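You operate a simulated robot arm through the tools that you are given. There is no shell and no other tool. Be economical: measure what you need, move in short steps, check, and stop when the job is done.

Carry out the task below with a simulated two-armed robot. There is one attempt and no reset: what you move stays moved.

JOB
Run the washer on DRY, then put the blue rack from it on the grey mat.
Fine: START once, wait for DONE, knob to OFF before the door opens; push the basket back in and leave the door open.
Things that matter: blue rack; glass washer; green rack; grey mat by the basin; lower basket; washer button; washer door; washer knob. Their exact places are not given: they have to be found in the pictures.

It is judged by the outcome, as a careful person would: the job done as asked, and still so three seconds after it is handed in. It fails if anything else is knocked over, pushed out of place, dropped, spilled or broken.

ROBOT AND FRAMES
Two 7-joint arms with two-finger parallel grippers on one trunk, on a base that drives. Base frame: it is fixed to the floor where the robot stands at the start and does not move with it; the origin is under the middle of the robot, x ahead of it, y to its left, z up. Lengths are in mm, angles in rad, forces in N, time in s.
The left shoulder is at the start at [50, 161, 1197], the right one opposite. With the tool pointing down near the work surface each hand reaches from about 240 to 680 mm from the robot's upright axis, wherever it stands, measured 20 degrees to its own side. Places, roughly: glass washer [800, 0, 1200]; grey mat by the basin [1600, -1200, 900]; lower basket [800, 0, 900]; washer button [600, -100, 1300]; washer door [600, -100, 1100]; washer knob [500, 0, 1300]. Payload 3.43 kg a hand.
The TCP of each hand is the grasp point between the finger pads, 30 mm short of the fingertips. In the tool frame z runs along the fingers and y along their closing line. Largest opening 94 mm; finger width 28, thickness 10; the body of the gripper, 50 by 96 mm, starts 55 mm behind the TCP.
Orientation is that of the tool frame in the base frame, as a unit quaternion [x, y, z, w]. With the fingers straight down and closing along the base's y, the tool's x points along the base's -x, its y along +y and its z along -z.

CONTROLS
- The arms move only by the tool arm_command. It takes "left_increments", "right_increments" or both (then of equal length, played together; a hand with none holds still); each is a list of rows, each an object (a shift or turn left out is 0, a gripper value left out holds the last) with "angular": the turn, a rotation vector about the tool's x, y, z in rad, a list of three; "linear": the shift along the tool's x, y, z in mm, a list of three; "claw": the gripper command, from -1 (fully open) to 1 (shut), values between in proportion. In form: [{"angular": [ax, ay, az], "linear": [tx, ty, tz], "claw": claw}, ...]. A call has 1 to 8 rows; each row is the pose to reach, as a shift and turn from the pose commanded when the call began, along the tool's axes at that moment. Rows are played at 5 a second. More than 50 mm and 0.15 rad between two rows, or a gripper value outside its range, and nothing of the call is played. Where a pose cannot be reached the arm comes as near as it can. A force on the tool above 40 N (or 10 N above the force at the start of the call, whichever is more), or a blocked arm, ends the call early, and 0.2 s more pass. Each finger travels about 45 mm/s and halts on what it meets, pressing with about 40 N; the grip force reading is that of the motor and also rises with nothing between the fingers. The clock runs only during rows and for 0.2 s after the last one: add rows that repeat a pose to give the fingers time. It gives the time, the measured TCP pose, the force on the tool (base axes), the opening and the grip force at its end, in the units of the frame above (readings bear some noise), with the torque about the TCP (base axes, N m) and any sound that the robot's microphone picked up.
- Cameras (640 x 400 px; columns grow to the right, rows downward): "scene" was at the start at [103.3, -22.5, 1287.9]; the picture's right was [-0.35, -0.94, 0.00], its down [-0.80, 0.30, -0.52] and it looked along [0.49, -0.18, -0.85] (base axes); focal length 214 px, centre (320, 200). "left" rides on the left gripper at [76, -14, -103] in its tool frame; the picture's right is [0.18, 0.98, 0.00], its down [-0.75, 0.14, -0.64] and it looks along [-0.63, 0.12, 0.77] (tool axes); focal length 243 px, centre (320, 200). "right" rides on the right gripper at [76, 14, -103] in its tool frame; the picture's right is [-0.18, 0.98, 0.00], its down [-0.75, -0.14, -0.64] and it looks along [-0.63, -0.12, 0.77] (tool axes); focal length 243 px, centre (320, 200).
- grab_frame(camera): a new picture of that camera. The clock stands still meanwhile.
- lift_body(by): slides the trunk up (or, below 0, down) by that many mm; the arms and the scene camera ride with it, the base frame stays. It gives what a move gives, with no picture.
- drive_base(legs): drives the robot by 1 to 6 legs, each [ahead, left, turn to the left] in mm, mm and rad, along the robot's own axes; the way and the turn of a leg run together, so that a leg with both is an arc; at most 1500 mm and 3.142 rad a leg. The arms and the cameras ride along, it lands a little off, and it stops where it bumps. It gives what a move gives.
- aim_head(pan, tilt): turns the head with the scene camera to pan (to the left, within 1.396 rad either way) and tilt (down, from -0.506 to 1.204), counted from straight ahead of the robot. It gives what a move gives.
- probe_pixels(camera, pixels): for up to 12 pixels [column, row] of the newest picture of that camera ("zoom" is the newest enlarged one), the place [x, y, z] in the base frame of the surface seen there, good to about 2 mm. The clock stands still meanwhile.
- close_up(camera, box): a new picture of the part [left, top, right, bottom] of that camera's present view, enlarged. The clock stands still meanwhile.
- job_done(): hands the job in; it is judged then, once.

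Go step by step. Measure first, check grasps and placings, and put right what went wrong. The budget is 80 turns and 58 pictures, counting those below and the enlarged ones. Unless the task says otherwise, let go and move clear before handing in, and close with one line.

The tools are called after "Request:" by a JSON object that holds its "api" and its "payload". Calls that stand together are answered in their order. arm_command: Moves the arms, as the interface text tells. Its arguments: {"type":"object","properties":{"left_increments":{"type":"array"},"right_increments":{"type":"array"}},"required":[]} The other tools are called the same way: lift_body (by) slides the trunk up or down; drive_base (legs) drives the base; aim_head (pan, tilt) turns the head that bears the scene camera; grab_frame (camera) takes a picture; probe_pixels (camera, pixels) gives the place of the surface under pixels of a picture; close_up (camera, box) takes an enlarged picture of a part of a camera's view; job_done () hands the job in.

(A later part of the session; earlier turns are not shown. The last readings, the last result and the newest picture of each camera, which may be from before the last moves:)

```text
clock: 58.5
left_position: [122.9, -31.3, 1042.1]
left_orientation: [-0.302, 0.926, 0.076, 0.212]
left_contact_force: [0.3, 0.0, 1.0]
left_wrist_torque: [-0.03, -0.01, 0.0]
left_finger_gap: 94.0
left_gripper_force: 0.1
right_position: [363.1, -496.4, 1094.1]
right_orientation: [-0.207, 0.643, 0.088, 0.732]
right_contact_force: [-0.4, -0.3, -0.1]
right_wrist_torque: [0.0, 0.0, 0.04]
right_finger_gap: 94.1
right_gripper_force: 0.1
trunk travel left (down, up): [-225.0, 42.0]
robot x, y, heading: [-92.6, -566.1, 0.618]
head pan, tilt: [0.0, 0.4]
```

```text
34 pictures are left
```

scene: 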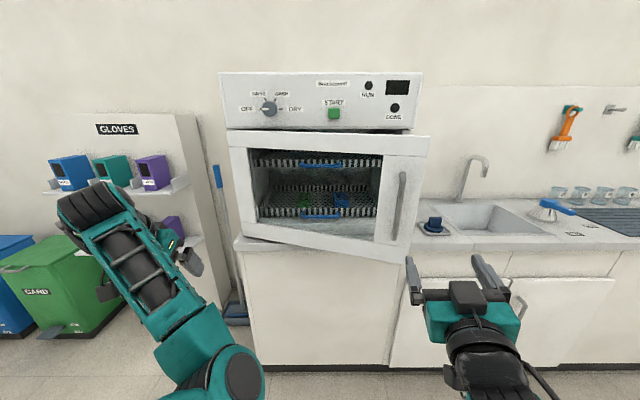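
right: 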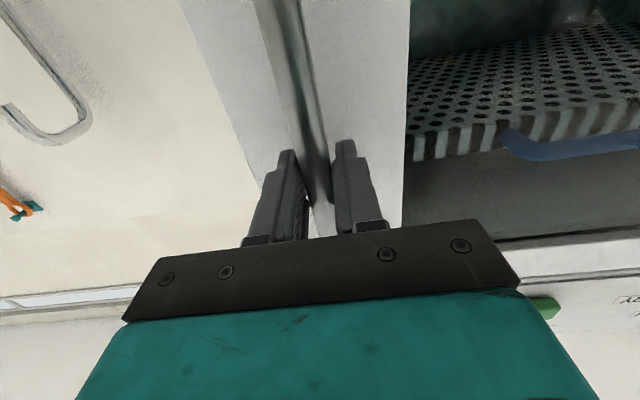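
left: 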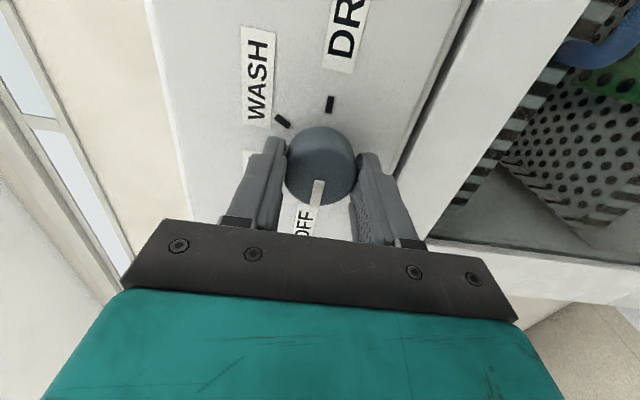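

The door stayed at about 18°. I'll measure the handle and door edges exactly.

Request:
{"api": "probe_pixels", "payload": {"camera": "scene", "pixels": [[401, 200], [403, 185], [397, 225], [425, 150], [405, 250], [240, 145], [243, 225], [300, 208]]}}

```text
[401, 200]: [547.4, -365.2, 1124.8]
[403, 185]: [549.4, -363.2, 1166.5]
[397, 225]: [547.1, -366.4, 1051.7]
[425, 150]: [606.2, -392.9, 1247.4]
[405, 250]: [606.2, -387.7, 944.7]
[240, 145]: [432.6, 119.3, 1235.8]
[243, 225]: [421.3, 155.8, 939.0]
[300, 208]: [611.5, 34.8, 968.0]
```

The bar is at F≈241, L≈−615 and the hand is already in line at F≈7. I'll advance straight and grip again.

Request:
{"api": "arm_command", "payload": {"right_increments": [{"linear": [0, 9, 46], "claw": -1}, {"linear": [0, 18, 92]}, {"linear": [0, 27, 138]}, {"linear": [0, 36, 184]}, {"linear": [0, 43.7, 226]}, {"linear": [0, 43.7, 226]}]}}

Request:
{"api": "arm_command", "payload": {"right_increments": [{"claw": 1}, {"claw": 1}, {"claw": 1}, {"claw": 1}, {"claw": 1}]}}

```text
clock: 59.9
left_position: [122.1, -30.5, 1042.3]
left_orientation: [-0.301, 0.927, 0.075, 0.213]
left_contact_force: [-0.7, -0.3, -0.6]
left_wrist_torque: [-0.03, 0.01, 0.01]
left_finger_gap: 94.1
left_gripper_force: 0.0
right_position: [552.7, -363.2, 1106.1]
right_orientation: [-0.207, 0.643, 0.087, 0.733]
right_contact_force: [-0.4, -0.1, -0.1]
right_wrist_torque: [-0.02, -0.01, -0.01]
right_finger_gap: 94.0
right_gripper_force: 0.0
trunk travel left (down, up): [-225.0, 42.0]
robot x, y, heading: [-93.3, -568.5, 0.615]
head pan, tilt: [0.0, 0.4]
```

```text
clock: 61.1
left_position: [122.9, -30.3, 1041.5]
left_orientation: [-0.301, 0.927, 0.076, 0.212]
left_contact_force: [-0.5, 0.2, 0.3]
left_wrist_torque: [0.01, 0.02, -0.02]
left_finger_gap: 94.0
left_gripper_force: 0.0
right_position: [552.6, -362.9, 1105.5]
right_orientation: [-0.208, 0.643, 0.089, 0.732]
right_contact_force: [-0.7, 1.9, -0.8]
right_wrist_torque: [0.61, 0.12, 0.0]
right_finger_gap: 24.8
right_gripper_force: 34.0
trunk travel left (down, up): [-225.0, 42.0]
robot x, y, heading: [-95.4, -565.2, 0.619]
head pan, tilt: [0.0, 0.4]
```

The bar is gripped again (24.8). I'll pull along the arc from 18° toward about 54°.

Request:
{"api": "arm_command", "payload": {"right_increments": [{"linear": [0, 9.2, -39.9], "angular": [0.04, 0, 0]}, {"linear": [0, 21.7, -78.8], "angular": [0.08, 0, 0]}, {"linear": [0, 37.1, -116.7], "angular": [0.12, 0, 0]}, {"linear": [0, 55.4, -153.2], "angular": [0.16, 0, 0]}, {"linear": [0, 76.6, -188.3], "angular": [0.2, 0, 0]}, {"linear": [0, 100.5, -221.5], "angular": [0.24, 0, 0]}, {"linear": [0, 126.8, -252.7], "angular": [0.28, 0, 0]}, {"linear": [0, 155.6, -281.9], "angular": [0.32, 0, 0]}]}}

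Request:
{"api": "grab_frame", "payload": {"camera": "scene"}}

```text
clock: 61.5
left_position: [122.4, -31.0, 1043.0]
left_orientation: [-0.303, 0.926, 0.077, 0.211]
left_contact_force: [0.1, -0.4, -0.1]
left_wrist_torque: [0.02, -0.02, 0.01]
left_finger_gap: 94.3
left_gripper_force: 0.1
right_position: [530.8, -367.5, 1110.3]
right_orientation: [-0.201, 0.64, 0.073, 0.738]
right_contact_force: [-1.4, 7.7, -12.3]
right_wrist_torque: [1.27, -0.23, 0.02]
right_finger_gap: 24.0
right_gripper_force: 45.0
trunk travel left (down, up): [-225.0, 42.0]
robot x, y, heading: [-98.0, -566.8, 0.623]
head pan, tilt: [0.0, 0.4]
stopped in row 2 (right hand): the force on the tool passed its limit at 65 N (the readings are from after the stop); the commanded pose is now the measured one
```

```text
33 pictures are left
```

scene: 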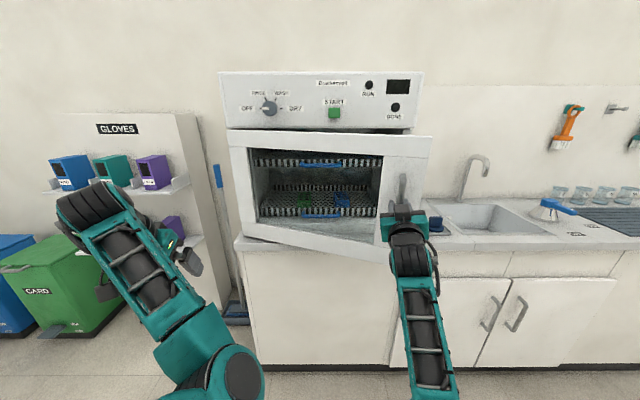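

The force limit tripped just as the pull began; the door is at ~21° and the hand is still on the bar. I'll continue with half-size steps.

Request:
{"api": "arm_command", "payload": {"right_increments": [{"linear": [0, 5.2, -22], "angular": [0.02, 0.015, 0]}, {"linear": [0, 11.3, -44], "angular": [0.04, 0.03, 0]}, {"linear": [0, 18.3, -65.6], "angular": [0.06, 0.045, 0]}, {"linear": [0, 26.4, -86.8], "angular": [0.08, 0.06, 0]}, {"linear": [0, 35.2, -107.7], "angular": [0.1, 0.075, 0]}, {"linear": [0, 45.1, -128.2], "angular": [0.12, 0.09, 0]}, {"linear": [0, 55.8, -148.3], "angular": [0.14, 0.1, 0]}, {"linear": [0, 67.3, -167.8], "angular": [0.16, 0.1, 0]}]}}

```text
clock: 61.9
left_position: [119.0, -28.2, 1041.1]
left_orientation: [-0.304, 0.926, 0.076, 0.211]
left_contact_force: [-0.3, 0.1, 0.5]
left_wrist_torque: [0.03, -0.04, -0.02]
left_finger_gap: 94.0
left_gripper_force: 0.1
right_position: [526.6, -369.6, 1118.2]
right_orientation: [-0.205, 0.638, 0.056, 0.74]
right_contact_force: [-3.8, 14.0, -26.5]
right_wrist_torque: [1.05, 1.13, 0.36]
right_finger_gap: 22.5
right_gripper_force: 44.6
trunk travel left (down, up): [-225.0, 42.0]
robot x, y, heading: [-92.0, -570.5, 0.626]
head pan, tilt: [0.0, 0.4]
stopped in row 2 (right hand): the force on the tool passed its limit at 65 N (the readings are from after the stop); the commanded pose is now the measured one
```

The hand is being forced upward on the bar, so the stretched arm is fighting it. I'll let go, and look before choosing another way.

Request:
{"api": "arm_command", "payload": {"right_increments": [{"claw": -1}, {"claw": -1}, {"claw": -1}, {"claw": -1}]}}

Request:
{"api": "grab_frame", "payload": {"camera": "scene"}}

Request:
{"api": "grab_frame", "payload": {"camera": "right"}}

```text
clock: 62.9
left_position: [120.5, -29.6, 1042.9]
left_orientation: [-0.304, 0.926, 0.077, 0.211]
left_contact_force: [-0.8, -0.5, 0.4]
left_wrist_torque: [0.01, 0.02, 0.05]
left_finger_gap: 94.2
left_gripper_force: 0.1
right_position: [525.6, -374.6, 1125.2]
right_orientation: [-0.202, 0.631, 0.051, 0.748]
right_contact_force: [-0.7, 0.0, -0.5]
right_wrist_torque: [-0.04, -0.03, 0.02]
right_finger_gap: 94.2
right_gripper_force: 0.1
trunk travel left (down, up): [-225.0, 42.0]
robot x, y, heading: [-94.1, -567.4, 0.624]
head pan, tilt: [0.0, 0.4]
```

```text
32 pictures are left
```

scene: 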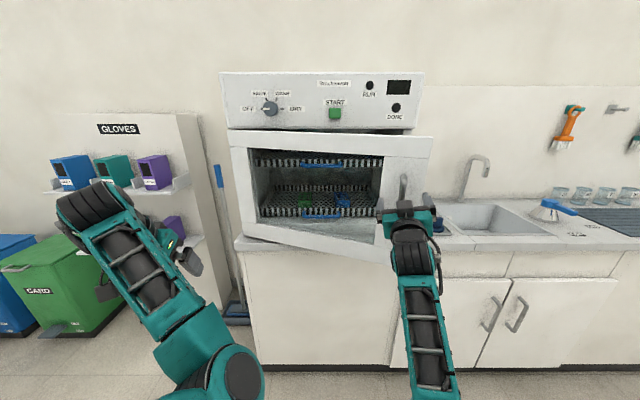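

```text
31 pictures are left
```

right: 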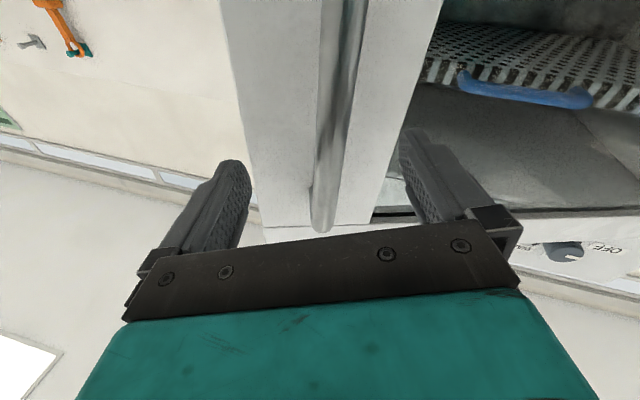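

The right arm is stretched straight, hence the fighting. I'll retract this hand to a comfortable bent pose with the fingers yawed left, so I can hook the door's free edge from inside and swing it by driving the base.

Request:
{"api": "arm_command", "payload": {"right_increments": [{"linear": [0, 0, -40]}, {"linear": [0, 0, -80]}, {"linear": [0, -8, -110], "angular": [-0.08, 0.02, 0]}, {"linear": [0, -16, -140], "angular": [-0.16, 0.04, 0]}, {"linear": [0, -24, -170], "angular": [-0.24, 0.06, 0]}, {"linear": [0, -32, -190], "angular": [-0.33, 0.08, 0]}, {"linear": [0, -40, -200], "angular": [-0.43, 0.1, 0], "claw": 1}, {"linear": [0, -45, -200], "angular": [-0.53, 0.12, 0]}]}}

Request:
{"api": "arm_command", "payload": {"right_increments": [{"angular": [-0.1, 0, 0]}, {"angular": [-0.2, 0, 0]}, {"angular": [-0.2, 0, 0]}]}}

Request:
{"api": "grab_frame", "payload": {"camera": "scene"}}

```text
clock: 63.5
left_position: [120.2, -29.9, 1043.5]
left_orientation: [-0.305, 0.925, 0.077, 0.212]
left_contact_force: [-0.2, -0.9, -0.3]
left_wrist_torque: [-0.04, 0.0, -0.02]
left_finger_gap: 94.1
left_gripper_force: 0.1
right_position: [477.3, -404.2, 1225.5]
right_orientation: [-0.172, 0.548, 0.046, 0.817]
right_contact_force: [-0.4, -0.7, 0.0]
right_wrist_torque: [0.0, 0.04, -0.02]
right_finger_gap: 94.2
right_gripper_force: 0.1
trunk travel left (down, up): [-225.0, 42.0]
robot x, y, heading: [-93.9, -570.3, 0.626]
head pan, tilt: [0.0, 0.4]
stopped in row 2 (right hand): the arm was blocked; the commanded pose is now the measured one
```

```text
clock: 64.3
left_position: [121.1, -29.7, 1042.7]
left_orientation: [-0.304, 0.926, 0.077, 0.211]
left_contact_force: [-0.6, 0.0, 0.0]
left_wrist_torque: [0.0, 0.02, -0.03]
left_finger_gap: 94.2
left_gripper_force: 0.1
right_position: [476.3, -404.2, 1223.1]
right_orientation: [-0.253, 0.542, 0.101, 0.795]
right_contact_force: [1.0, 0.0, 0.6]
right_wrist_torque: [0.01, 0.01, -0.04]
right_finger_gap: 94.3
right_gripper_force: 0.1
trunk travel left (down, up): [-225.0, 42.0]
robot x, y, heading: [-90.1, -567.2, 0.625]
head pan, tilt: [0.0, 0.4]
```

```text
30 pictures are left
```

scene: 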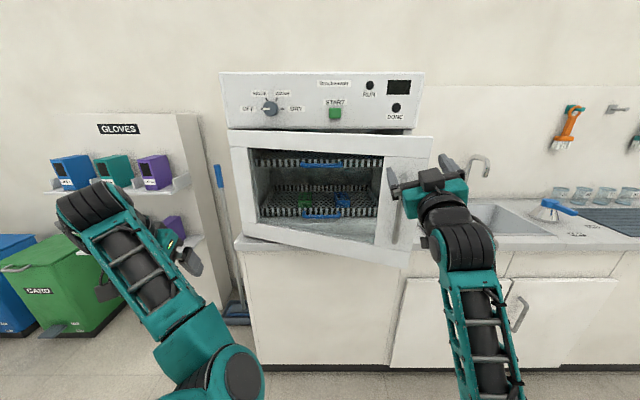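

The arm is locked in a bad elbow configuration: retracting only lifts the hand. I'll retrace the way it came, up and inward to the earlier START-press region, where it moved freely.

Request:
{"api": "arm_command", "payload": {"right_increments": [{"linear": [-20, 25, 6], "angular": [0, 0.04, 0]}, {"linear": [-40, 50, 12], "angular": [0, 0.08, 0]}, {"linear": [-60, 75, 18], "angular": [0, 0.12, 0]}, {"linear": [-80, 100, 24], "angular": [0, 0.16, 0]}, {"linear": [-100, 125, 30], "angular": [0, 0.2, 0]}, {"linear": [-105, 150, 32], "angular": [0, 0.24, 0]}, {"linear": [-105, 165, 32], "angular": [0, 0.28, 0]}]}}

Request:
{"api": "arm_command", "payload": {"right_increments": [{"linear": [0, 0, -40]}, {"linear": [0, 0, -80]}, {"linear": [0, 0, -120]}, {"linear": [0, 0, -160]}]}}

Request:
{"api": "grab_frame", "payload": {"camera": "scene"}}

```text
clock: 65.9
left_position: [120.7, -29.9, 1042.9]
left_orientation: [-0.304, 0.926, 0.077, 0.212]
left_contact_force: [-0.4, 0.0, -0.2]
left_wrist_torque: [0.02, -0.02, -0.01]
left_finger_gap: 93.8
left_gripper_force: 0.0
right_position: [392.8, -239.2, 1280.4]
right_orientation: [-0.262, 0.648, 0.059, 0.713]
right_contact_force: [0.8, 0.3, -0.9]
right_wrist_torque: [-0.01, 0.02, -0.03]
right_finger_gap: 94.0
right_gripper_force: 0.0
trunk travel left (down, up): [-225.0, 42.0]
robot x, y, heading: [-89.9, -562.3, 0.624]
head pan, tilt: [0.0, 0.4]
```

```text
clock: 66.9
left_position: [119.3, -28.7, 1042.7]
left_orientation: [-0.304, 0.926, 0.077, 0.211]
left_contact_force: [-0.3, 0.6, -0.5]
left_wrist_torque: [0.02, -0.01, 0.0]
left_finger_gap: 94.2
left_gripper_force: 0.0
right_position: [250.7, -311.3, 1275.9]
right_orientation: [-0.262, 0.647, 0.057, 0.714]
right_contact_force: [0.2, -0.2, 0.2]
right_wrist_torque: [0.0, 0.0, -0.02]
right_finger_gap: 94.1
right_gripper_force: 0.1
trunk travel left (down, up): [-225.0, 42.0]
robot x, y, heading: [-94.1, -566.3, 0.625]
head pan, tilt: [0.0, 0.4]
```

```text
29 pictures are left
```

scene: 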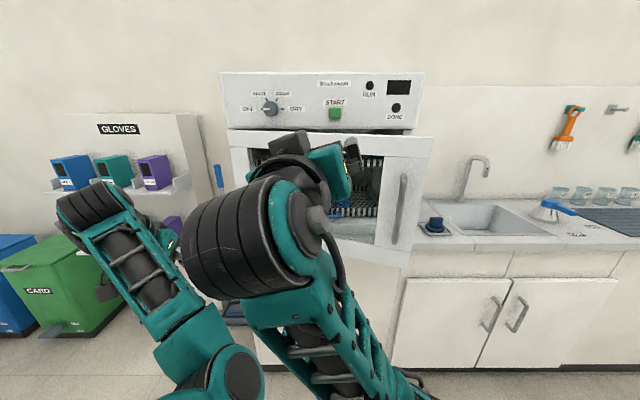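

The arm is free again. I'll set a hook pose: lower to z≈1200, fingers shut and yawed left, slightly to the right of centre.

Request:
{"api": "arm_command", "payload": {"right_increments": [{"linear": [10, -14, 10], "angular": [-0.06, 0, 0], "claw": 1}, {"linear": [20, -28, 20], "angular": [-0.12, 0, 0]}, {"linear": [30, -42, 30], "angular": [-0.18, 0, 0]}, {"linear": [40, -56, 40], "angular": [-0.24, 0, 0]}, {"linear": [50, -70, 50], "angular": [-0.3, 0, 0]}, {"linear": [60, -84, 60], "angular": [-0.36, 0, 0]}, {"linear": [70, -98, 75], "angular": [-0.42, 0, 0]}, {"linear": [76, -108, 90], "angular": [-0.5, 0, 0]}]}}

Request:
{"api": "drive_base", "payload": {"legs": [[0, -260, 0]]}}

Request:
{"api": "grab_frame", "payload": {"camera": "scene"}}

```text
clock: 68.7
left_position: [121.3, -30.0, 1042.6]
left_orientation: [-0.304, 0.925, 0.077, 0.213]
left_contact_force: [-0.1, 0.2, 0.8]
left_wrist_torque: [0.01, 0.0, 0.03]
left_finger_gap: 93.8
left_gripper_force: 0.1
right_position: [385.5, -379.1, 1237.4]
right_orientation: [-0.433, 0.611, 0.223, 0.624]
right_contact_force: [-0.2, -0.1, -0.4]
right_wrist_torque: [-0.04, 0.05, 0.0]
right_finger_gap: 0.0
right_gripper_force: 33.2
trunk travel left (down, up): [-225.0, 42.0]
robot x, y, heading: [-91.7, -564.5, 0.621]
head pan, tilt: [0.0, 0.4]
```

```text
clock: 71.6
left_position: [270.4, -241.0, 1041.0]
left_orientation: [-0.305, 0.925, 0.077, 0.211]
left_contact_force: [0.9, 0.2, -0.7]
left_wrist_torque: [0.0, 0.01, -0.01]
left_finger_gap: 93.9
left_gripper_force: 0.1
right_position: [536.4, -588.9, 1239.1]
right_orientation: [-0.432, 0.611, 0.224, 0.625]
right_contact_force: [-0.1, -0.2, -0.2]
right_wrist_torque: [-0.02, -0.03, 0.03]
right_finger_gap: 0.1
right_gripper_force: 33.5
trunk travel left (down, up): [-225.0, 42.0]
robot x, y, heading: [57.8, -774.3, 0.629]
head pan, tilt: [0.0, 0.4]
```

```text
28 pictures are left
```

scene: 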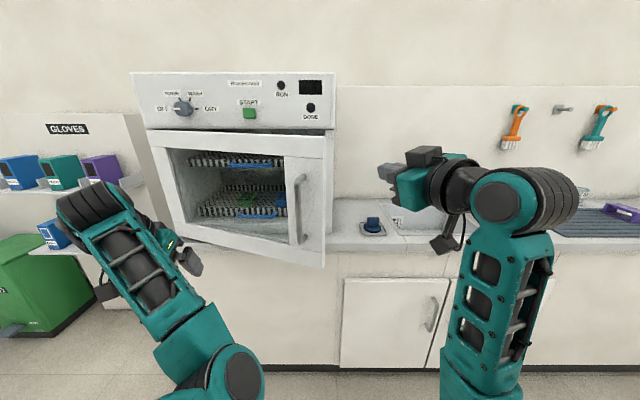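

The hand is right of the door edge and clear of everything. I'll lower the trunk 40 mm, drive forward past the edge, then move left so the fingers go behind the door.

Request:
{"api": "lift_body", "payload": {"by": -40}}

Request:
{"api": "drive_base", "payload": {"legs": [[225, 0, 0], [0, 130, 0]]}}

Request:
{"api": "grab_frame", "payload": {"camera": "scene"}}

```text
clock: 72.4
left_position: [270.6, -239.7, 1002.0]
left_orientation: [-0.305, 0.925, 0.078, 0.211]
left_contact_force: [0.2, 0.0, 0.5]
left_wrist_torque: [0.0, -0.02, 0.0]
left_finger_gap: 94.0
left_gripper_force: 0.1
right_position: [537.3, -589.1, 1198.9]
right_orientation: [-0.433, 0.61, 0.223, 0.625]
right_contact_force: [-0.1, -0.3, -0.4]
right_wrist_torque: [-0.02, 0.0, 0.01]
right_finger_gap: 0.0
right_gripper_force: 32.9
trunk travel left (down, up): [-185.0, 82.0]
robot x, y, heading: [57.9, -778.7, 0.626]
head pan, tilt: [0.0, 0.4]
```

```text
clock: 75.2
left_position: [399.4, -35.4, 1002.6]
left_orientation: [-0.307, 0.925, 0.078, 0.212]
left_contact_force: [-1.2, -1.3, 0.6]
left_wrist_torque: [0.02, -0.03, 0.03]
left_finger_gap: 94.0
left_gripper_force: 0.0
right_position: [669.8, -390.5, 1198.0]
right_orientation: [-0.426, 0.615, 0.219, 0.626]
right_contact_force: [1.0, -3.9, -0.4]
right_wrist_torque: [0.15, 0.06, 0.34]
right_finger_gap: 0.0
right_gripper_force: 33.1
trunk travel left (down, up): [-185.0, 82.0]
robot x, y, heading: [184.8, -569.9, 0.63]
head pan, tilt: [0.0, 0.4]
stopped in leg 2: the force on the tool passed its limit at 48 N (the readings are from after the stop); the commanded pose is now the measured one
```

```text
27 pictures are left
```

scene: 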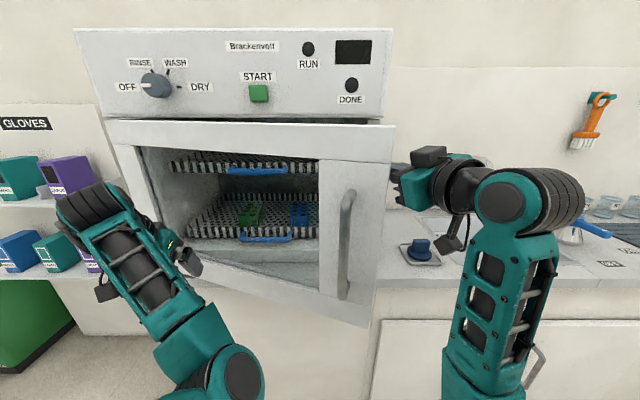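

The side of the hand touched the door edge (force stop) and pushing sideways there is inefficient. I'll ease off, yaw the fingers further left and slip them behind the door.

Request:
{"api": "arm_command", "payload": {"right_increments": [{"linear": [0, -31.6, 16], "angular": [-0.1, 0, 0]}, {"linear": [0, -31.6, 16], "angular": [-0.22, 0, 0]}, {"linear": [0, -31.6, 16], "angular": [-0.34, 0, 0]}, {"linear": [0, -31.6, 16], "angular": [-0.47, 0, 0]}, {"linear": [0, -31.6, 16], "angular": [-0.6, 0, 0]}, {"linear": [0, -5, 26], "angular": [-0.65, 0, 0]}, {"linear": [0, 27, 36], "angular": [-0.7, 0, 0]}, {"linear": [0, 58.6, 45.8], "angular": [-0.7, 0, 0]}]}}

Request:
{"api": "grab_frame", "payload": {"camera": "right"}}

```text
clock: 77.0
left_position: [398.3, -34.3, 1002.4]
left_orientation: [-0.306, 0.925, 0.077, 0.211]
left_contact_force: [-0.6, -0.3, -0.1]
left_wrist_torque: [-0.02, 0.0, -0.01]
left_finger_gap: 94.0
left_gripper_force: 0.0
right_position: [649.7, -320.5, 1176.6]
right_orientation: [0.616, -0.503, -0.416, -0.442]
right_contact_force: [-0.3, -0.6, 0.0]
right_wrist_torque: [0.01, -0.03, -0.03]
right_finger_gap: 0.2
right_gripper_force: 33.3
trunk travel left (down, up): [-185.0, 82.0]
robot x, y, heading: [185.9, -571.5, 0.623]
head pan, tilt: [0.0, 0.4]
```

```text
26 pictures are left
```

right: 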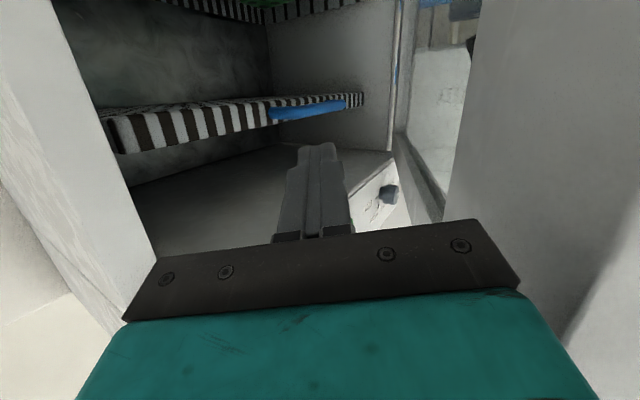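

The fingers are inside, with the door face on the right of the picture. Now I'll drive back and left in short legs to swing the door with the hand.

Request:
{"api": "drive_base", "payload": {"legs": [[-110, 35, 0], [-100, 70, 0], [-70, 110, 0]]}}

Request:
{"api": "grab_frame", "payload": {"camera": "scene"}}

```text
clock: 80.3
left_position: [44.6, -25.2, 1002.9]
left_orientation: [-0.306, 0.925, 0.078, 0.212]
left_contact_force: [0.1, 0.7, -0.8]
left_wrist_torque: [0.0, 0.0, 0.04]
left_finger_gap: 93.8
left_gripper_force: 0.1
right_position: [297.0, -311.6, 1176.8]
right_orientation: [0.616, -0.503, -0.415, -0.442]
right_contact_force: [-0.3, 1.1, -0.9]
right_wrist_torque: [0.03, 0.0, -0.02]
right_finger_gap: 0.0
right_gripper_force: 33.3
trunk travel left (down, up): [-185.0, 82.0]
robot x, y, heading: [-166.3, -565.1, 0.624]
head pan, tilt: [0.0, 0.4]
```

```text
25 pictures are left
```

scene: 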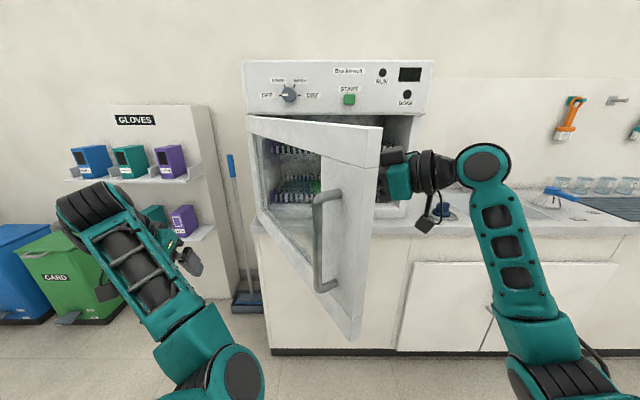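

The door swings nicely, now at about 55°. I'll keep pushing left to take it past 90°.

Request:
{"api": "drive_base", "payload": {"legs": [[-20, 150, 0], [0, 200, 0]]}}

Request:
{"api": "grab_frame", "payload": {"camera": "scene"}}

```text
clock: 84.3
left_position: [-173.9, 245.8, 1002.7]
left_orientation: [-0.305, 0.925, 0.077, 0.212]
left_contact_force: [-0.1, 0.6, 0.8]
left_wrist_torque: [0.03, 0.01, 0.01]
left_finger_gap: 94.0
left_gripper_force: 0.0
right_position: [76.0, -41.1, 1176.8]
right_orientation: [0.616, -0.503, -0.415, -0.442]
right_contact_force: [-0.4, -0.7, -0.5]
right_wrist_torque: [0.01, -0.02, 0.0]
right_finger_gap: 0.1
right_gripper_force: 32.9
trunk travel left (down, up): [-185.0, 82.0]
robot x, y, heading: [-387.6, -293.4, 0.622]
head pan, tilt: [0.0, 0.4]
```

```text
24 pictures are left
```

scene: 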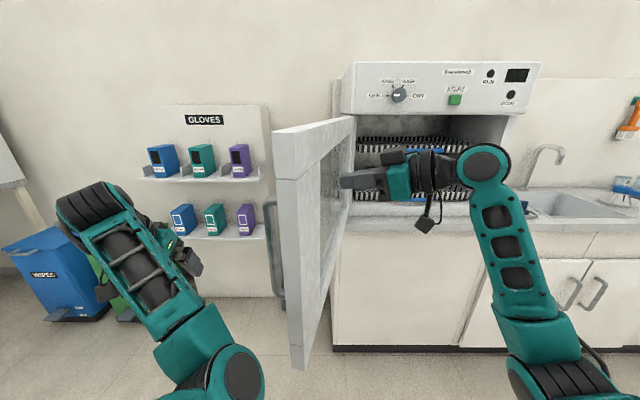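

The door is past 90° now. I'll nudge it 80 mm further, then drive right to stand in front of the opening and look inside.

Request:
{"api": "drive_base", "payload": {"legs": [[0, 80, 0], [0, -480, 0]]}}

Request:
{"api": "aim_head", "payload": {"pan": 0.0, "tilt": 0.55}}

Request:
{"api": "grab_frame", "payload": {"camera": "scene"}}

```text
clock: 85.4
left_position: [-203.9, 285.3, 1003.1]
left_orientation: [-0.306, 0.925, 0.077, 0.212]
left_contact_force: [0.2, 0.5, -0.3]
left_wrist_torque: [-0.01, -0.02, 0.01]
left_finger_gap: 94.0
left_gripper_force: 0.1
right_position: [49.4, -3.5, 1177.1]
right_orientation: [0.615, -0.505, -0.413, -0.443]
right_contact_force: [0.4, -1.3, -0.7]
right_wrist_torque: [-0.05, 0.01, 0.04]
right_finger_gap: 0.1
right_gripper_force: 33.7
trunk travel left (down, up): [-185.0, 82.0]
robot x, y, heading: [-414.9, -252.5, 0.621]
head pan, tilt: [0.0, 0.4]
stopped in leg 1: the force on the tool passed its limit at 49 N (the readings are from after the stop); the commanded pose is now the measured one
```

```text
clock: 86.1
left_position: [-205.3, 286.5, 1001.5]
left_orientation: [-0.306, 0.925, 0.076, 0.211]
left_contact_force: [1.0, -0.4, -0.3]
left_wrist_torque: [0.02, 0.0, -0.03]
left_finger_gap: 94.2
left_gripper_force: 0.0
right_position: [49.6, -2.6, 1176.8]
right_orientation: [0.616, -0.505, -0.412, -0.443]
right_contact_force: [0.4, -3.3, -1.5]
right_wrist_torque: [0.02, -0.01, 0.05]
right_finger_gap: 0.0
right_gripper_force: 32.8
trunk travel left (down, up): [-185.0, 82.0]
robot x, y, heading: [-418.9, -251.7, 0.627]
head pan, tilt: [0.0, 0.55]
```

```text
23 pictures are left
```

scene: 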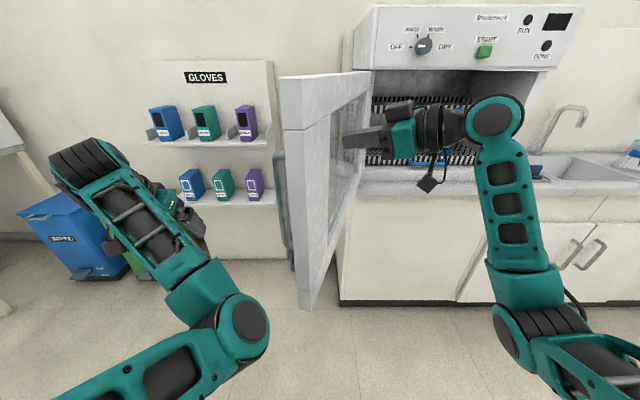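

The door has hit its stop at about 100°, which is open enough. I'll drive right to face the opening, then look.

Request:
{"api": "drive_base", "payload": {"legs": [[0, -470, 0]]}}

Request:
{"api": "arm_command", "payload": {"right_increments": [{"linear": [0, -15, -20], "angular": [0.14, 0, 0]}, {"linear": [0, -30, -40], "angular": [0.28, 0, 0]}, {"linear": [0, -45, -60], "angular": [0.42, 0, 0]}, {"linear": [0, -60, -80], "angular": [0.56, 0, 0]}, {"linear": [0, -75, -90], "angular": [0.7, 0, 0]}, {"linear": [0, -90, -90], "angular": [0.84, 0, 0]}, {"linear": [0, -90, -90], "angular": [0.98, 0, 0], "claw": -1}]}}

Request:
{"api": "grab_frame", "payload": {"camera": "scene"}}

```text
clock: 88.4
left_position: [-118.7, 160.1, 1001.8]
left_orientation: [-0.311, 0.923, 0.078, 0.212]
left_contact_force: [0.5, 0.2, -0.5]
left_wrist_torque: [0.0, 0.02, -0.05]
left_finger_gap: 94.0
left_gripper_force: 0.1
right_position: [138.1, -128.7, 1178.1]
right_orientation: [0.616, -0.503, -0.414, -0.443]
right_contact_force: [0.5, 0.6, 0.1]
right_wrist_torque: [0.03, 0.01, 0.01]
right_finger_gap: 0.0
right_gripper_force: 32.7
trunk travel left (down, up): [-185.0, 82.0]
robot x, y, heading: [-325.3, -379.6, 0.628]
head pan, tilt: [0.0, 0.55]
stopped in leg 1: the robot was blocked; the commanded pose is now the measured one
```

```text
clock: 90.0
left_position: [-118.5, 161.2, 1003.0]
left_orientation: [-0.31, 0.923, 0.077, 0.212]
left_contact_force: [-0.8, 0.3, 0.2]
left_wrist_torque: [0.01, 0.01, 0.01]
left_finger_gap: 94.0
left_gripper_force: 0.1
right_position: [233.3, -206.9, 1214.0]
right_orientation: [-0.334, 0.639, 0.127, 0.681]
right_contact_force: [0.0, -0.3, -0.1]
right_wrist_torque: [0.01, -0.02, 0.01]
right_finger_gap: 32.5
right_gripper_force: 0.1
trunk travel left (down, up): [-185.0, 82.0]
robot x, y, heading: [-320.6, -380.1, 0.627]
head pan, tilt: [0.0, 0.55]
```

```text
22 pictures are left
```

scene: 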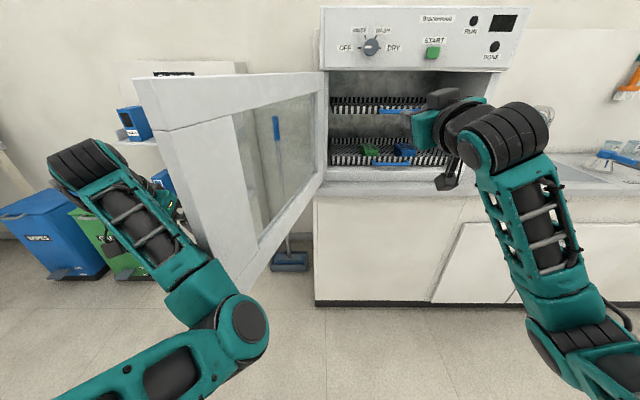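

The robot was blocked because the left arm hangs on the far side of the door (it overlaps the door at 200,250). I'll reverse the left hand's tuck move: up and back first, then inward.

Request:
{"api": "arm_command", "payload": {"left_increments": [{"linear": [-10.6, 0, -22], "angular": [0, -0.14, 0]}, {"linear": [-21.2, 0, -44], "angular": [0, -0.28, 0]}, {"linear": [-31.8, 0, -66], "angular": [0, -0.42, 0]}, {"linear": [-42.4, 0, -88], "angular": [0, -0.56, 0]}, {"linear": [-53, -10, -110], "angular": [0, -0.7, 0]}, {"linear": [-63.6, -30, -132], "angular": [0, -0.84, 0]}, {"linear": [-74.2, -60, -154], "angular": [0, -0.98, 0]}, {"linear": [-85, -95, -175.5], "angular": [0, -1.12, 0]}]}}

Request:
{"api": "grab_frame", "payload": {"camera": "scene"}}

```text
clock: 91.8
left_position: [-57.8, 82.1, 1196.3]
left_orientation: [-0.221, 0.67, 0.23, 0.67]
left_contact_force: [-0.1, -0.6, 0.6]
left_wrist_torque: [0.01, 0.01, 0.0]
left_finger_gap: 94.0
left_gripper_force: 0.0
right_position: [235.1, -206.1, 1212.3]
right_orientation: [-0.335, 0.64, 0.127, 0.68]
right_contact_force: [0.3, -0.2, 0.2]
right_wrist_torque: [0.01, -0.03, -0.04]
right_finger_gap: 94.0
right_gripper_force: 0.0
trunk travel left (down, up): [-185.0, 82.0]
robot x, y, heading: [-326.5, -379.5, 0.63]
head pan, tilt: [0.0, 0.55]
```

```text
21 pictures are left
```

scene: 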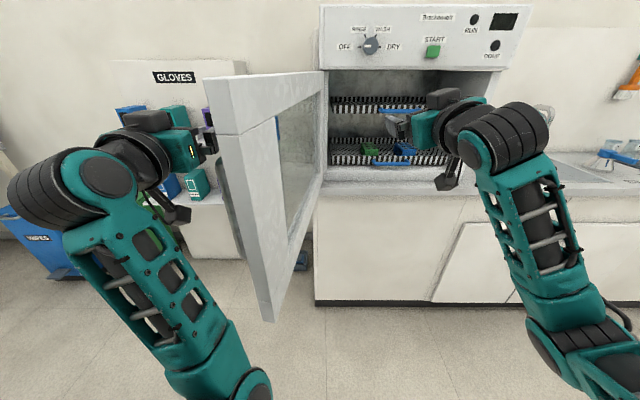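

The left arm recovered. I'll pull that hand back and up so it clears the door edge.

Request:
{"api": "arm_command", "payload": {"left_increments": [{"linear": [-25, 0, -25]}, {"linear": [-50, 0, -50]}, {"linear": [-75, 0, -75]}, {"linear": [-100, 0, -105]}, {"linear": [-120, 0, -135]}, {"linear": [-120, 0, -165]}, {"linear": [-120, 0, -175]}]}}

Request:
{"api": "grab_frame", "payload": {"camera": "scene"}}

Request:
{"api": "probe_pixels", "payload": {"camera": "scene", "pixels": [[240, 140], [260, 280], [215, 90], [225, 200]]}}

```text
clock: 93.4
left_position: [-128.4, 22.3, 1319.2]
left_orientation: [-0.222, 0.671, 0.231, 0.669]
left_contact_force: [0.2, 0.0, 0.2]
left_wrist_torque: [0.01, 0.0, -0.02]
left_finger_gap: 94.1
left_gripper_force: 0.1
left hand out of reach, approached as far as the arm can: row 2, 3, 4, 5, 6, 7
right_position: [234.5, -204.2, 1211.7]
right_orientation: [-0.335, 0.64, 0.127, 0.68]
right_contact_force: [0.1, 1.0, -0.1]
right_wrist_torque: [0.01, -0.02, 0.02]
right_finger_gap: 93.8
right_gripper_force: 0.0
trunk travel left (down, up): [-185.0, 82.0]
robot x, y, heading: [-322.5, -377.4, 0.622]
head pan, tilt: [0.0, 0.55]
```

```text
20 pictures are left
```

scene: 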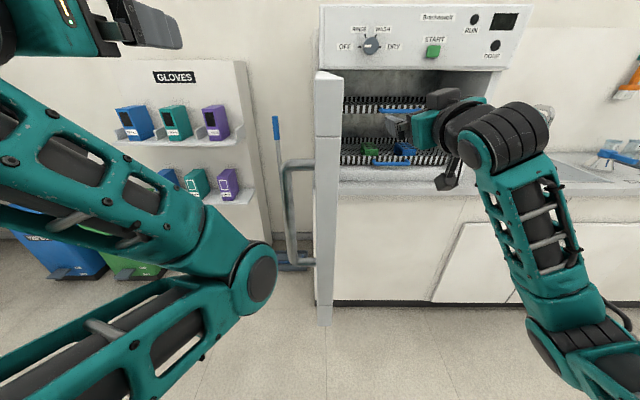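

```text
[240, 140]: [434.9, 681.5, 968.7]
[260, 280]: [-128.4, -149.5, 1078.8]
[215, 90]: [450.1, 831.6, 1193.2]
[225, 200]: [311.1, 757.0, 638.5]
```

The door now stands about square, with the left elbow ~70 mm short of its edge. I'll back 70 mm and then drive right to centre on the opening.

Request:
{"api": "drive_base", "payload": {"legs": [[-70, 0, 0], [0, -330, 0]]}}

Request:
{"api": "grab_frame", "payload": {"camera": "scene"}}

```text
clock: 97.5
left_position: [6.2, -285.9, 1318.3]
left_orientation: [-0.221, 0.671, 0.23, 0.669]
left_contact_force: [0.6, -0.5, 0.0]
left_wrist_torque: [-0.07, 0.02, -0.01]
left_finger_gap: 94.0
left_gripper_force: 0.0
right_position: [370.2, -511.3, 1212.4]
right_orientation: [-0.336, 0.639, 0.128, 0.68]
right_contact_force: [0.7, -0.2, 0.3]
right_wrist_torque: [0.01, 0.01, 0.01]
right_finger_gap: 94.1
right_gripper_force: 0.1
trunk travel left (down, up): [-185.0, 82.0]
robot x, y, heading: [-188.0, -687.1, 0.631]
head pan, tilt: [0.0, 0.55]
```

```text
19 pictures are left
```

scene: 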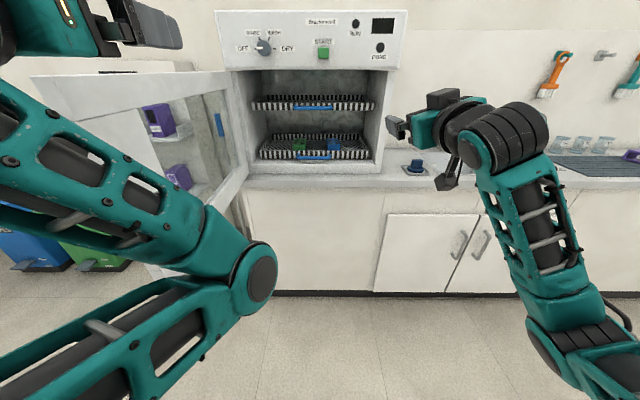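

The opening is clear with both racks visible in the lower basket. I'll enlarge and measure the handle and rack.

Request:
{"api": "close_up", "payload": {"camera": "scene", "box": [240, 90, 400, 190]}}

Request:
{"api": "probe_pixels", "payload": {"camera": "scene", "pixels": [[314, 158], [298, 159], [332, 158], [334, 144], [334, 150], [300, 144], [290, 156], [350, 157], [380, 130], [380, 170], [315, 107], [244, 130]]}}

```text
4.00 times, centred on (320, 140) of scene
```

zoom: 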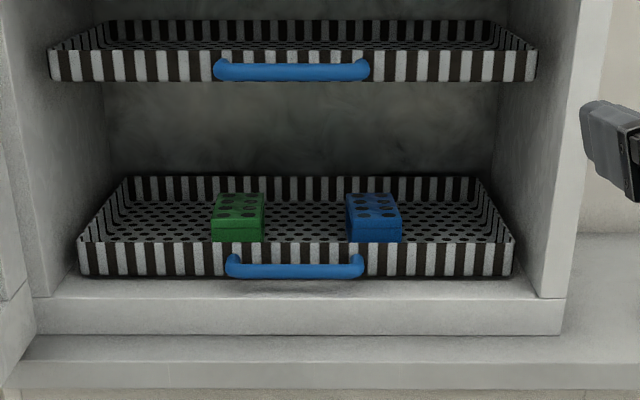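

```text
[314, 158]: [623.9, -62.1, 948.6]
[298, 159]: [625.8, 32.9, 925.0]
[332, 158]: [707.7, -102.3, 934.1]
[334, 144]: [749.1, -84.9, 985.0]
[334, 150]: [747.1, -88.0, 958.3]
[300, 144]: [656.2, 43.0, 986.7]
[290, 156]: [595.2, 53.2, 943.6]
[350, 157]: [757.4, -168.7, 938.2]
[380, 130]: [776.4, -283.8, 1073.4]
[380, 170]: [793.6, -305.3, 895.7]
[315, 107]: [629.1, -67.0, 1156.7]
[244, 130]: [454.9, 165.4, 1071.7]
```

The lower handle bar is at F≈472, L −345…−485, z≈948; the blue rack is 85 mm behind it at L≈−506. I'll roll the right hand 90° so the fingers close vertically, while centring and lowering it in the free space.

Request:
{"api": "arm_command", "payload": {"right_increments": [{"linear": [18, 21, 0], "angular": [0, 0, 0.14]}, {"linear": [36, 42, 0], "angular": [0, 0, 0.28]}, {"linear": [54, 63, 0], "angular": [0, 0, 0.42]}, {"linear": [72, 84, 0], "angular": [0, 0, 0.56]}, {"linear": [90, 105, 0], "angular": [0, 0, 0.7]}, {"linear": [108, 126, 0], "angular": [0, 0, 0.84]}, {"linear": [126, 147, 0], "angular": [0, 0, 0.98]}, {"linear": [144, 170, 0], "angular": [0, 0, 1.12]}]}}

Request:
{"api": "arm_command", "payload": {"right_increments": [{"angular": [0, 0, 0.15]}, {"angular": [0, 0, 0.3]}, {"angular": [0, 0, 0.45]}, {"angular": [0, 0, 0.45]}]}}

Request:
{"api": "arm_command", "payload": {"right_increments": [{"linear": [0, -25, 0], "angular": [0.08, 0, 0]}, {"linear": [0, -50, 0], "angular": [0.16, 0, 0]}, {"linear": [0, -75, 0], "angular": [0.24, 0, 0]}, {"linear": [0, -100, 0], "angular": [0.32, 0, 0]}, {"linear": [0, -118, 0], "angular": [0.38, 0, 0]}, {"linear": [0, -118, 0], "angular": [0.38, 0, 0]}]}}

Request:
{"api": "grab_frame", "payload": {"camera": "scene"}}

```text
clock: 99.1
left_position: [5.6, -285.1, 1319.2]
left_orientation: [-0.222, 0.671, 0.231, 0.669]
left_contact_force: [0.0, -0.4, -0.2]
left_wrist_torque: [-0.01, -0.01, 0.01]
left_finger_gap: 94.1
left_gripper_force: 0.0
right_position: [343.8, -460.0, 1096.7]
right_orientation: [-0.043, 0.67, 0.389, 0.631]
right_contact_force: [0.0, 0.1, -0.2]
right_wrist_torque: [0.03, -0.01, -0.01]
right_finger_gap: 93.9
right_gripper_force: 0.1
trunk travel left (down, up): [-185.0, 82.0]
robot x, y, heading: [-189.8, -684.7, 0.629]
head pan, tilt: [0.0, 0.55]
stopped in row 8 (right hand): the arm was blocked; the commanded pose is now the measured one
```

```text
clock: 99.8
left_position: [5.1, -284.2, 1318.4]
left_orientation: [-0.222, 0.671, 0.232, 0.668]
left_contact_force: [-0.1, -0.1, -0.1]
left_wrist_torque: [-0.01, -0.01, -0.04]
left_finger_gap: 93.9
left_gripper_force: 0.1
right_position: [370.0, -488.6, 1087.2]
right_orientation: [0.01, 0.666, 0.42, 0.617]
right_contact_force: [-0.3, -0.7, -0.2]
right_wrist_torque: [-0.03, -0.01, 0.03]
right_finger_gap: 94.0
right_gripper_force: 0.1
trunk travel left (down, up): [-185.0, 82.0]
robot x, y, heading: [-187.8, -688.8, 0.633]
head pan, tilt: [0.0, 0.55]
stopped in row 3 (right hand): the arm was blocked; the commanded pose is now the measured one
```

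```text
clock: 100.7
left_position: [5.7, -285.1, 1319.5]
left_orientation: [-0.222, 0.671, 0.231, 0.668]
left_contact_force: [0.1, -0.6, -0.4]
left_wrist_torque: [0.03, -0.01, -0.01]
left_finger_gap: 94.0
left_gripper_force: 0.1
right_position: [433.0, -574.6, 1043.9]
right_orientation: [0.053, 0.706, 0.275, 0.651]
right_contact_force: [0.5, -0.3, -0.1]
right_wrist_torque: [-0.05, 0.01, 0.01]
right_finger_gap: 94.2
right_gripper_force: 0.0
trunk travel left (down, up): [-185.0, 82.0]
robot x, y, heading: [-188.8, -683.1, 0.635]
head pan, tilt: [0.0, 0.55]
stopped in row 4 (right hand): the arm was blocked; the commanded pose is now the measured one
```

```text
17 pictures are left
```

scene: 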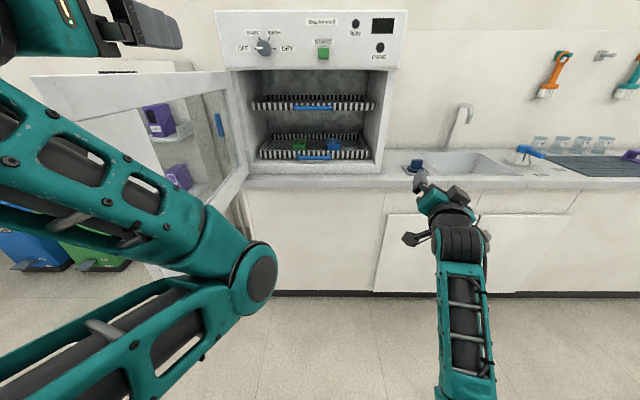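

The low horizontal pose hits joint limits with the shoulder this high. I'll lower the trunk 180 mm so the handle is near shoulder height, then bring the hand inward and up, squaring its yaw.

Request:
{"api": "lift_body", "payload": {"by": -180}}

Request:
{"api": "arm_command", "payload": {"right_increments": [{"linear": [3.1, 33, -9.5], "angular": [-0.033, 0.017, 0]}, {"linear": [6.2, 66, -19], "angular": [-0.066, 0.034, 0]}, {"linear": [9.3, 100, -28.5], "angular": [-0.1, 0.051, 0]}, {"linear": [12.4, 133, -38], "angular": [-0.133, 0.068, 0]}, {"linear": [15.5, 167, -47], "angular": [-0.167, 0.085, 0]}, {"linear": [18.6, 200, -57], "angular": [-0.2, 0.102, 0]}, {"linear": [21.7, 233, -66], "angular": [-0.233, 0.12, 0]}, {"linear": [24.9, 267, -75.6], "angular": [-0.267, 0.137, 0]}]}}

Request:
{"api": "arm_command", "payload": {"right_increments": [{"angular": [0, 0, 0.14]}, {"angular": [0, 0, 0.28]}, {"angular": [0, 0, 0.42]}, {"angular": [0, 0, 0.56]}, {"angular": [0, 0, 0.7]}, {"angular": [0, 0, 0.84]}, {"angular": [0, 0, 0.98]}, {"angular": [0, 0, 1.1]}]}}

```text
clock: 102.7
left_position: [6.2, -285.8, 1139.4]
left_orientation: [-0.222, 0.671, 0.232, 0.668]
left_contact_force: [-0.1, -0.2, 0.1]
left_wrist_torque: [0.0, 0.0, 0.0]
left_finger_gap: 93.9
left_gripper_force: 0.0
right_position: [433.8, -575.5, 863.5]
right_orientation: [0.053, 0.706, 0.275, 0.651]
right_contact_force: [0.7, -0.6, -0.1]
right_wrist_torque: [0.0, -0.02, 0.02]
right_finger_gap: 94.0
right_gripper_force: 0.0
trunk travel left (down, up): [-5.0, 262.0]
robot x, y, heading: [-190.8, -686.1, 0.628]
head pan, tilt: [0.0, 0.55]
```

```text
clock: 103.4
left_position: [6.4, -285.4, 1139.9]
left_orientation: [-0.222, 0.671, 0.231, 0.669]
left_contact_force: [0.0, 0.4, -0.7]
left_wrist_torque: [0.01, -0.02, 0.01]
left_finger_gap: 94.0
left_gripper_force: 0.1
right_position: [413.9, -549.7, 890.3]
right_orientation: [-0.019, 0.693, 0.234, 0.681]
right_contact_force: [0.7, 0.4, -0.4]
right_wrist_torque: [0.01, 0.02, 0.06]
right_finger_gap: 94.0
right_gripper_force: 0.0
trunk travel left (down, up): [-5.0, 262.0]
robot x, y, heading: [-190.7, -686.9, 0.631]
head pan, tilt: [0.0, 0.55]
stopped in row 3 (right hand): the arm was blocked; the commanded pose is now the measured one
```

```text
clock: 104.2
left_position: [6.4, -284.2, 1139.6]
left_orientation: [-0.222, 0.671, 0.232, 0.668]
left_contact_force: [0.1, 0.3, -0.3]
left_wrist_torque: [0.01, -0.01, -0.01]
left_finger_gap: 94.1
left_gripper_force: 0.1
right_position: [435.1, -582.4, 895.7]
right_orientation: [0.062, 0.675, 0.295, 0.674]
right_contact_force: [0.6, -0.5, -0.2]
right_wrist_torque: [0.02, -0.02, 0.01]
right_finger_gap: 93.9
right_gripper_force: 0.0
trunk travel left (down, up): [-5.0, 262.0]
robot x, y, heading: [-186.9, -684.4, 0.626]
head pan, tilt: [0.0, 0.55]
stopped in row 3 (right hand): the arm was blocked; the commanded pose is now the measured one
```

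Positive roll is against a wrist limit on this arm. I'll undo the roll while moving up and inward to the free region, and later roll the other way.

Request:
{"api": "arm_command", "payload": {"right_increments": [{"linear": [-8, 25, -4], "angular": [0, 0, -0.1]}, {"linear": [-16, 50, -8], "angular": [0, 0, -0.2]}, {"linear": [-24, 75, -12], "angular": [0, 0, -0.3]}, {"linear": [-32, 100, -16], "angular": [0, 0, -0.4]}, {"linear": [-40, 125, -20], "angular": [0, 0, -0.5]}, {"linear": [-48, 150, -24], "angular": [0, 0, -0.5]}, {"linear": [-56, 175, -28], "angular": [0, 0, -0.5]}, {"linear": [-65, 200, -32], "angular": [0, 0, -0.5]}]}}

Request:
{"api": "arm_command", "payload": {"right_increments": [{"angular": [0, 0, -0.14]}, {"angular": [0, 0, -0.28]}, {"angular": [0, 0, -0.42]}, {"angular": [0, 0, -0.56]}, {"angular": [0, 0, -0.7]}, {"angular": [0, 0, -0.84]}, {"angular": [0, 0, -0.98]}, {"angular": [0, 0, -1.12]}]}}

```text
clock: 106.0
left_position: [6.6, -285.8, 1139.0]
left_orientation: [-0.222, 0.671, 0.232, 0.668]
left_contact_force: [-0.8, -0.6, 0.1]
left_wrist_torque: [0.0, -0.02, 0.03]
left_finger_gap: 93.9
left_gripper_force: 0.1
right_position: [349.5, -461.5, 1040.6]
right_orientation: [-0.109, 0.669, 0.114, 0.726]
right_contact_force: [0.0, 0.0, 0.1]
right_wrist_torque: [0.0, -0.02, -0.03]
right_finger_gap: 94.0
right_gripper_force: 0.1
trunk travel left (down, up): [-5.0, 262.0]
robot x, y, heading: [-185.6, -687.2, 0.631]
head pan, tilt: [0.0, 0.55]
```

```text
clock: 107.8
left_position: [6.1, -284.6, 1139.1]
left_orientation: [-0.222, 0.671, 0.232, 0.668]
left_contact_force: [0.8, -1.0, -0.1]
left_wrist_torque: [-0.01, 0.0, -0.04]
left_finger_gap: 94.0
left_gripper_force: 0.1
right_position: [349.0, -460.2, 1045.1]
right_orientation: [-0.446, 0.51, -0.287, 0.677]
right_contact_force: [0.1, 0.0, -0.1]
right_wrist_torque: [0.02, 0.01, 0.05]
right_finger_gap: 94.0
right_gripper_force: 0.1
trunk travel left (down, up): [-5.0, 262.0]
robot x, y, heading: [-185.5, -685.6, 0.627]
head pan, tilt: [0.0, 0.55]
```

Negative roll works. I'll square the hand up (fingers closing vertically, pointing straight at the washer), then shift left and down to handle height.

Request:
{"api": "arm_command", "payload": {"right_increments": [{"angular": [-0.03, -0.056, -0.087]}, {"angular": [-0.059, -0.112, -0.174]}, {"angular": [-0.089, -0.167, -0.261]}, {"angular": [-0.118, -0.223, -0.348]}, {"angular": [-0.148, -0.279, -0.435]}, {"angular": [-0.148, -0.279, -0.435]}]}}

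Request:
{"api": "arm_command", "payload": {"right_increments": [{"linear": [-22, 0, 0]}, {"linear": [-44, 15, 0]}, {"linear": [-66, 30, 0]}, {"linear": [-88, 48, 0]}, {"linear": [-110, 65, 0]}, {"linear": [-132, 82, 0]}, {"linear": [-132, 96, 0]}, {"linear": [-132, 96, 0]}]}}

Request:
{"api": "grab_frame", "payload": {"camera": "scene"}}

```text
clock: 109.2
left_position: [6.0, -284.6, 1139.2]
left_orientation: [-0.222, 0.671, 0.231, 0.668]
left_contact_force: [-0.5, -0.6, -0.1]
left_wrist_torque: [-0.04, -0.03, 0.01]
left_finger_gap: 94.2
left_gripper_force: 0.0
right_position: [347.4, -460.9, 1045.1]
right_orientation: [-0.629, 0.323, -0.321, 0.63]
right_contact_force: [-0.2, -0.6, 0.7]
right_wrist_torque: [0.02, -0.01, 0.02]
right_finger_gap: 94.2
right_gripper_force: 0.2
trunk travel left (down, up): [-5.0, 262.0]
robot x, y, heading: [-188.8, -686.1, 0.634]
head pan, tilt: [0.0, 0.55]
```

```text
clock: 111.0
left_position: [6.2, -284.5, 1139.2]
left_orientation: [-0.222, 0.671, 0.231, 0.669]
left_contact_force: [0.0, 0.3, -0.9]
left_wrist_torque: [0.0, -0.01, 0.02]
left_finger_gap: 94.2
left_gripper_force: 0.1
right_position: [269.9, -352.0, 949.6]
right_orientation: [-0.629, 0.323, -0.322, 0.63]
right_contact_force: [-0.2, 0.4, -0.4]
right_wrist_torque: [0.01, -0.01, 0.01]
right_finger_gap: 93.9
right_gripper_force: 0.1
trunk travel left (down, up): [-5.0, 262.0]
robot x, y, heading: [-191.0, -684.3, 0.631]
head pan, tilt: [0.0, 0.55]
```

```text
16 pictures are left
```

scene: 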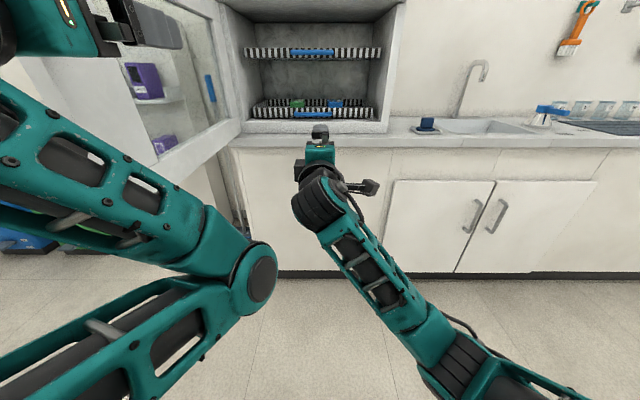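

The hand is level at z 950 and lined up with the handle. Before driving in, I'll measure the bar and sill heights precisely.

Request:
{"api": "close_up", "payload": {"camera": "scene", "box": [245, 90, 389, 180]}}

Request:
{"api": "probe_pixels", "payload": {"camera": "scene", "pixels": [[300, 115], [300, 113], [300, 117], [310, 115], [290, 116], [270, 123], [270, 127], [270, 131], [270, 135], [335, 104], [335, 101], [270, 115]]}}

```text
4.44 times, centred on (317, 135) of scene
```

zoom: 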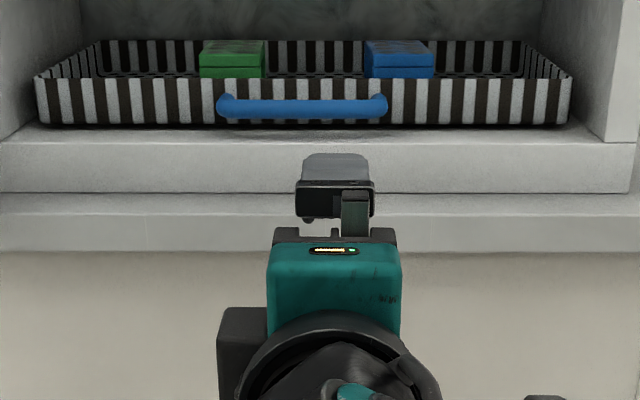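

```text
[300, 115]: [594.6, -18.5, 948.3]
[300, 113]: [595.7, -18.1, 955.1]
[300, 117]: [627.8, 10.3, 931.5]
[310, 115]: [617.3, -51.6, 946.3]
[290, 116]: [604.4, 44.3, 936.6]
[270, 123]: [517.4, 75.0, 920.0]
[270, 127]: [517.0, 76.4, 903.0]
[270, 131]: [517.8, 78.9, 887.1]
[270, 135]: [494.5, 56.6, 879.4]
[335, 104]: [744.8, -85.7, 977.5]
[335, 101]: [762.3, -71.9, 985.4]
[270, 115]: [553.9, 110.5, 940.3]
```

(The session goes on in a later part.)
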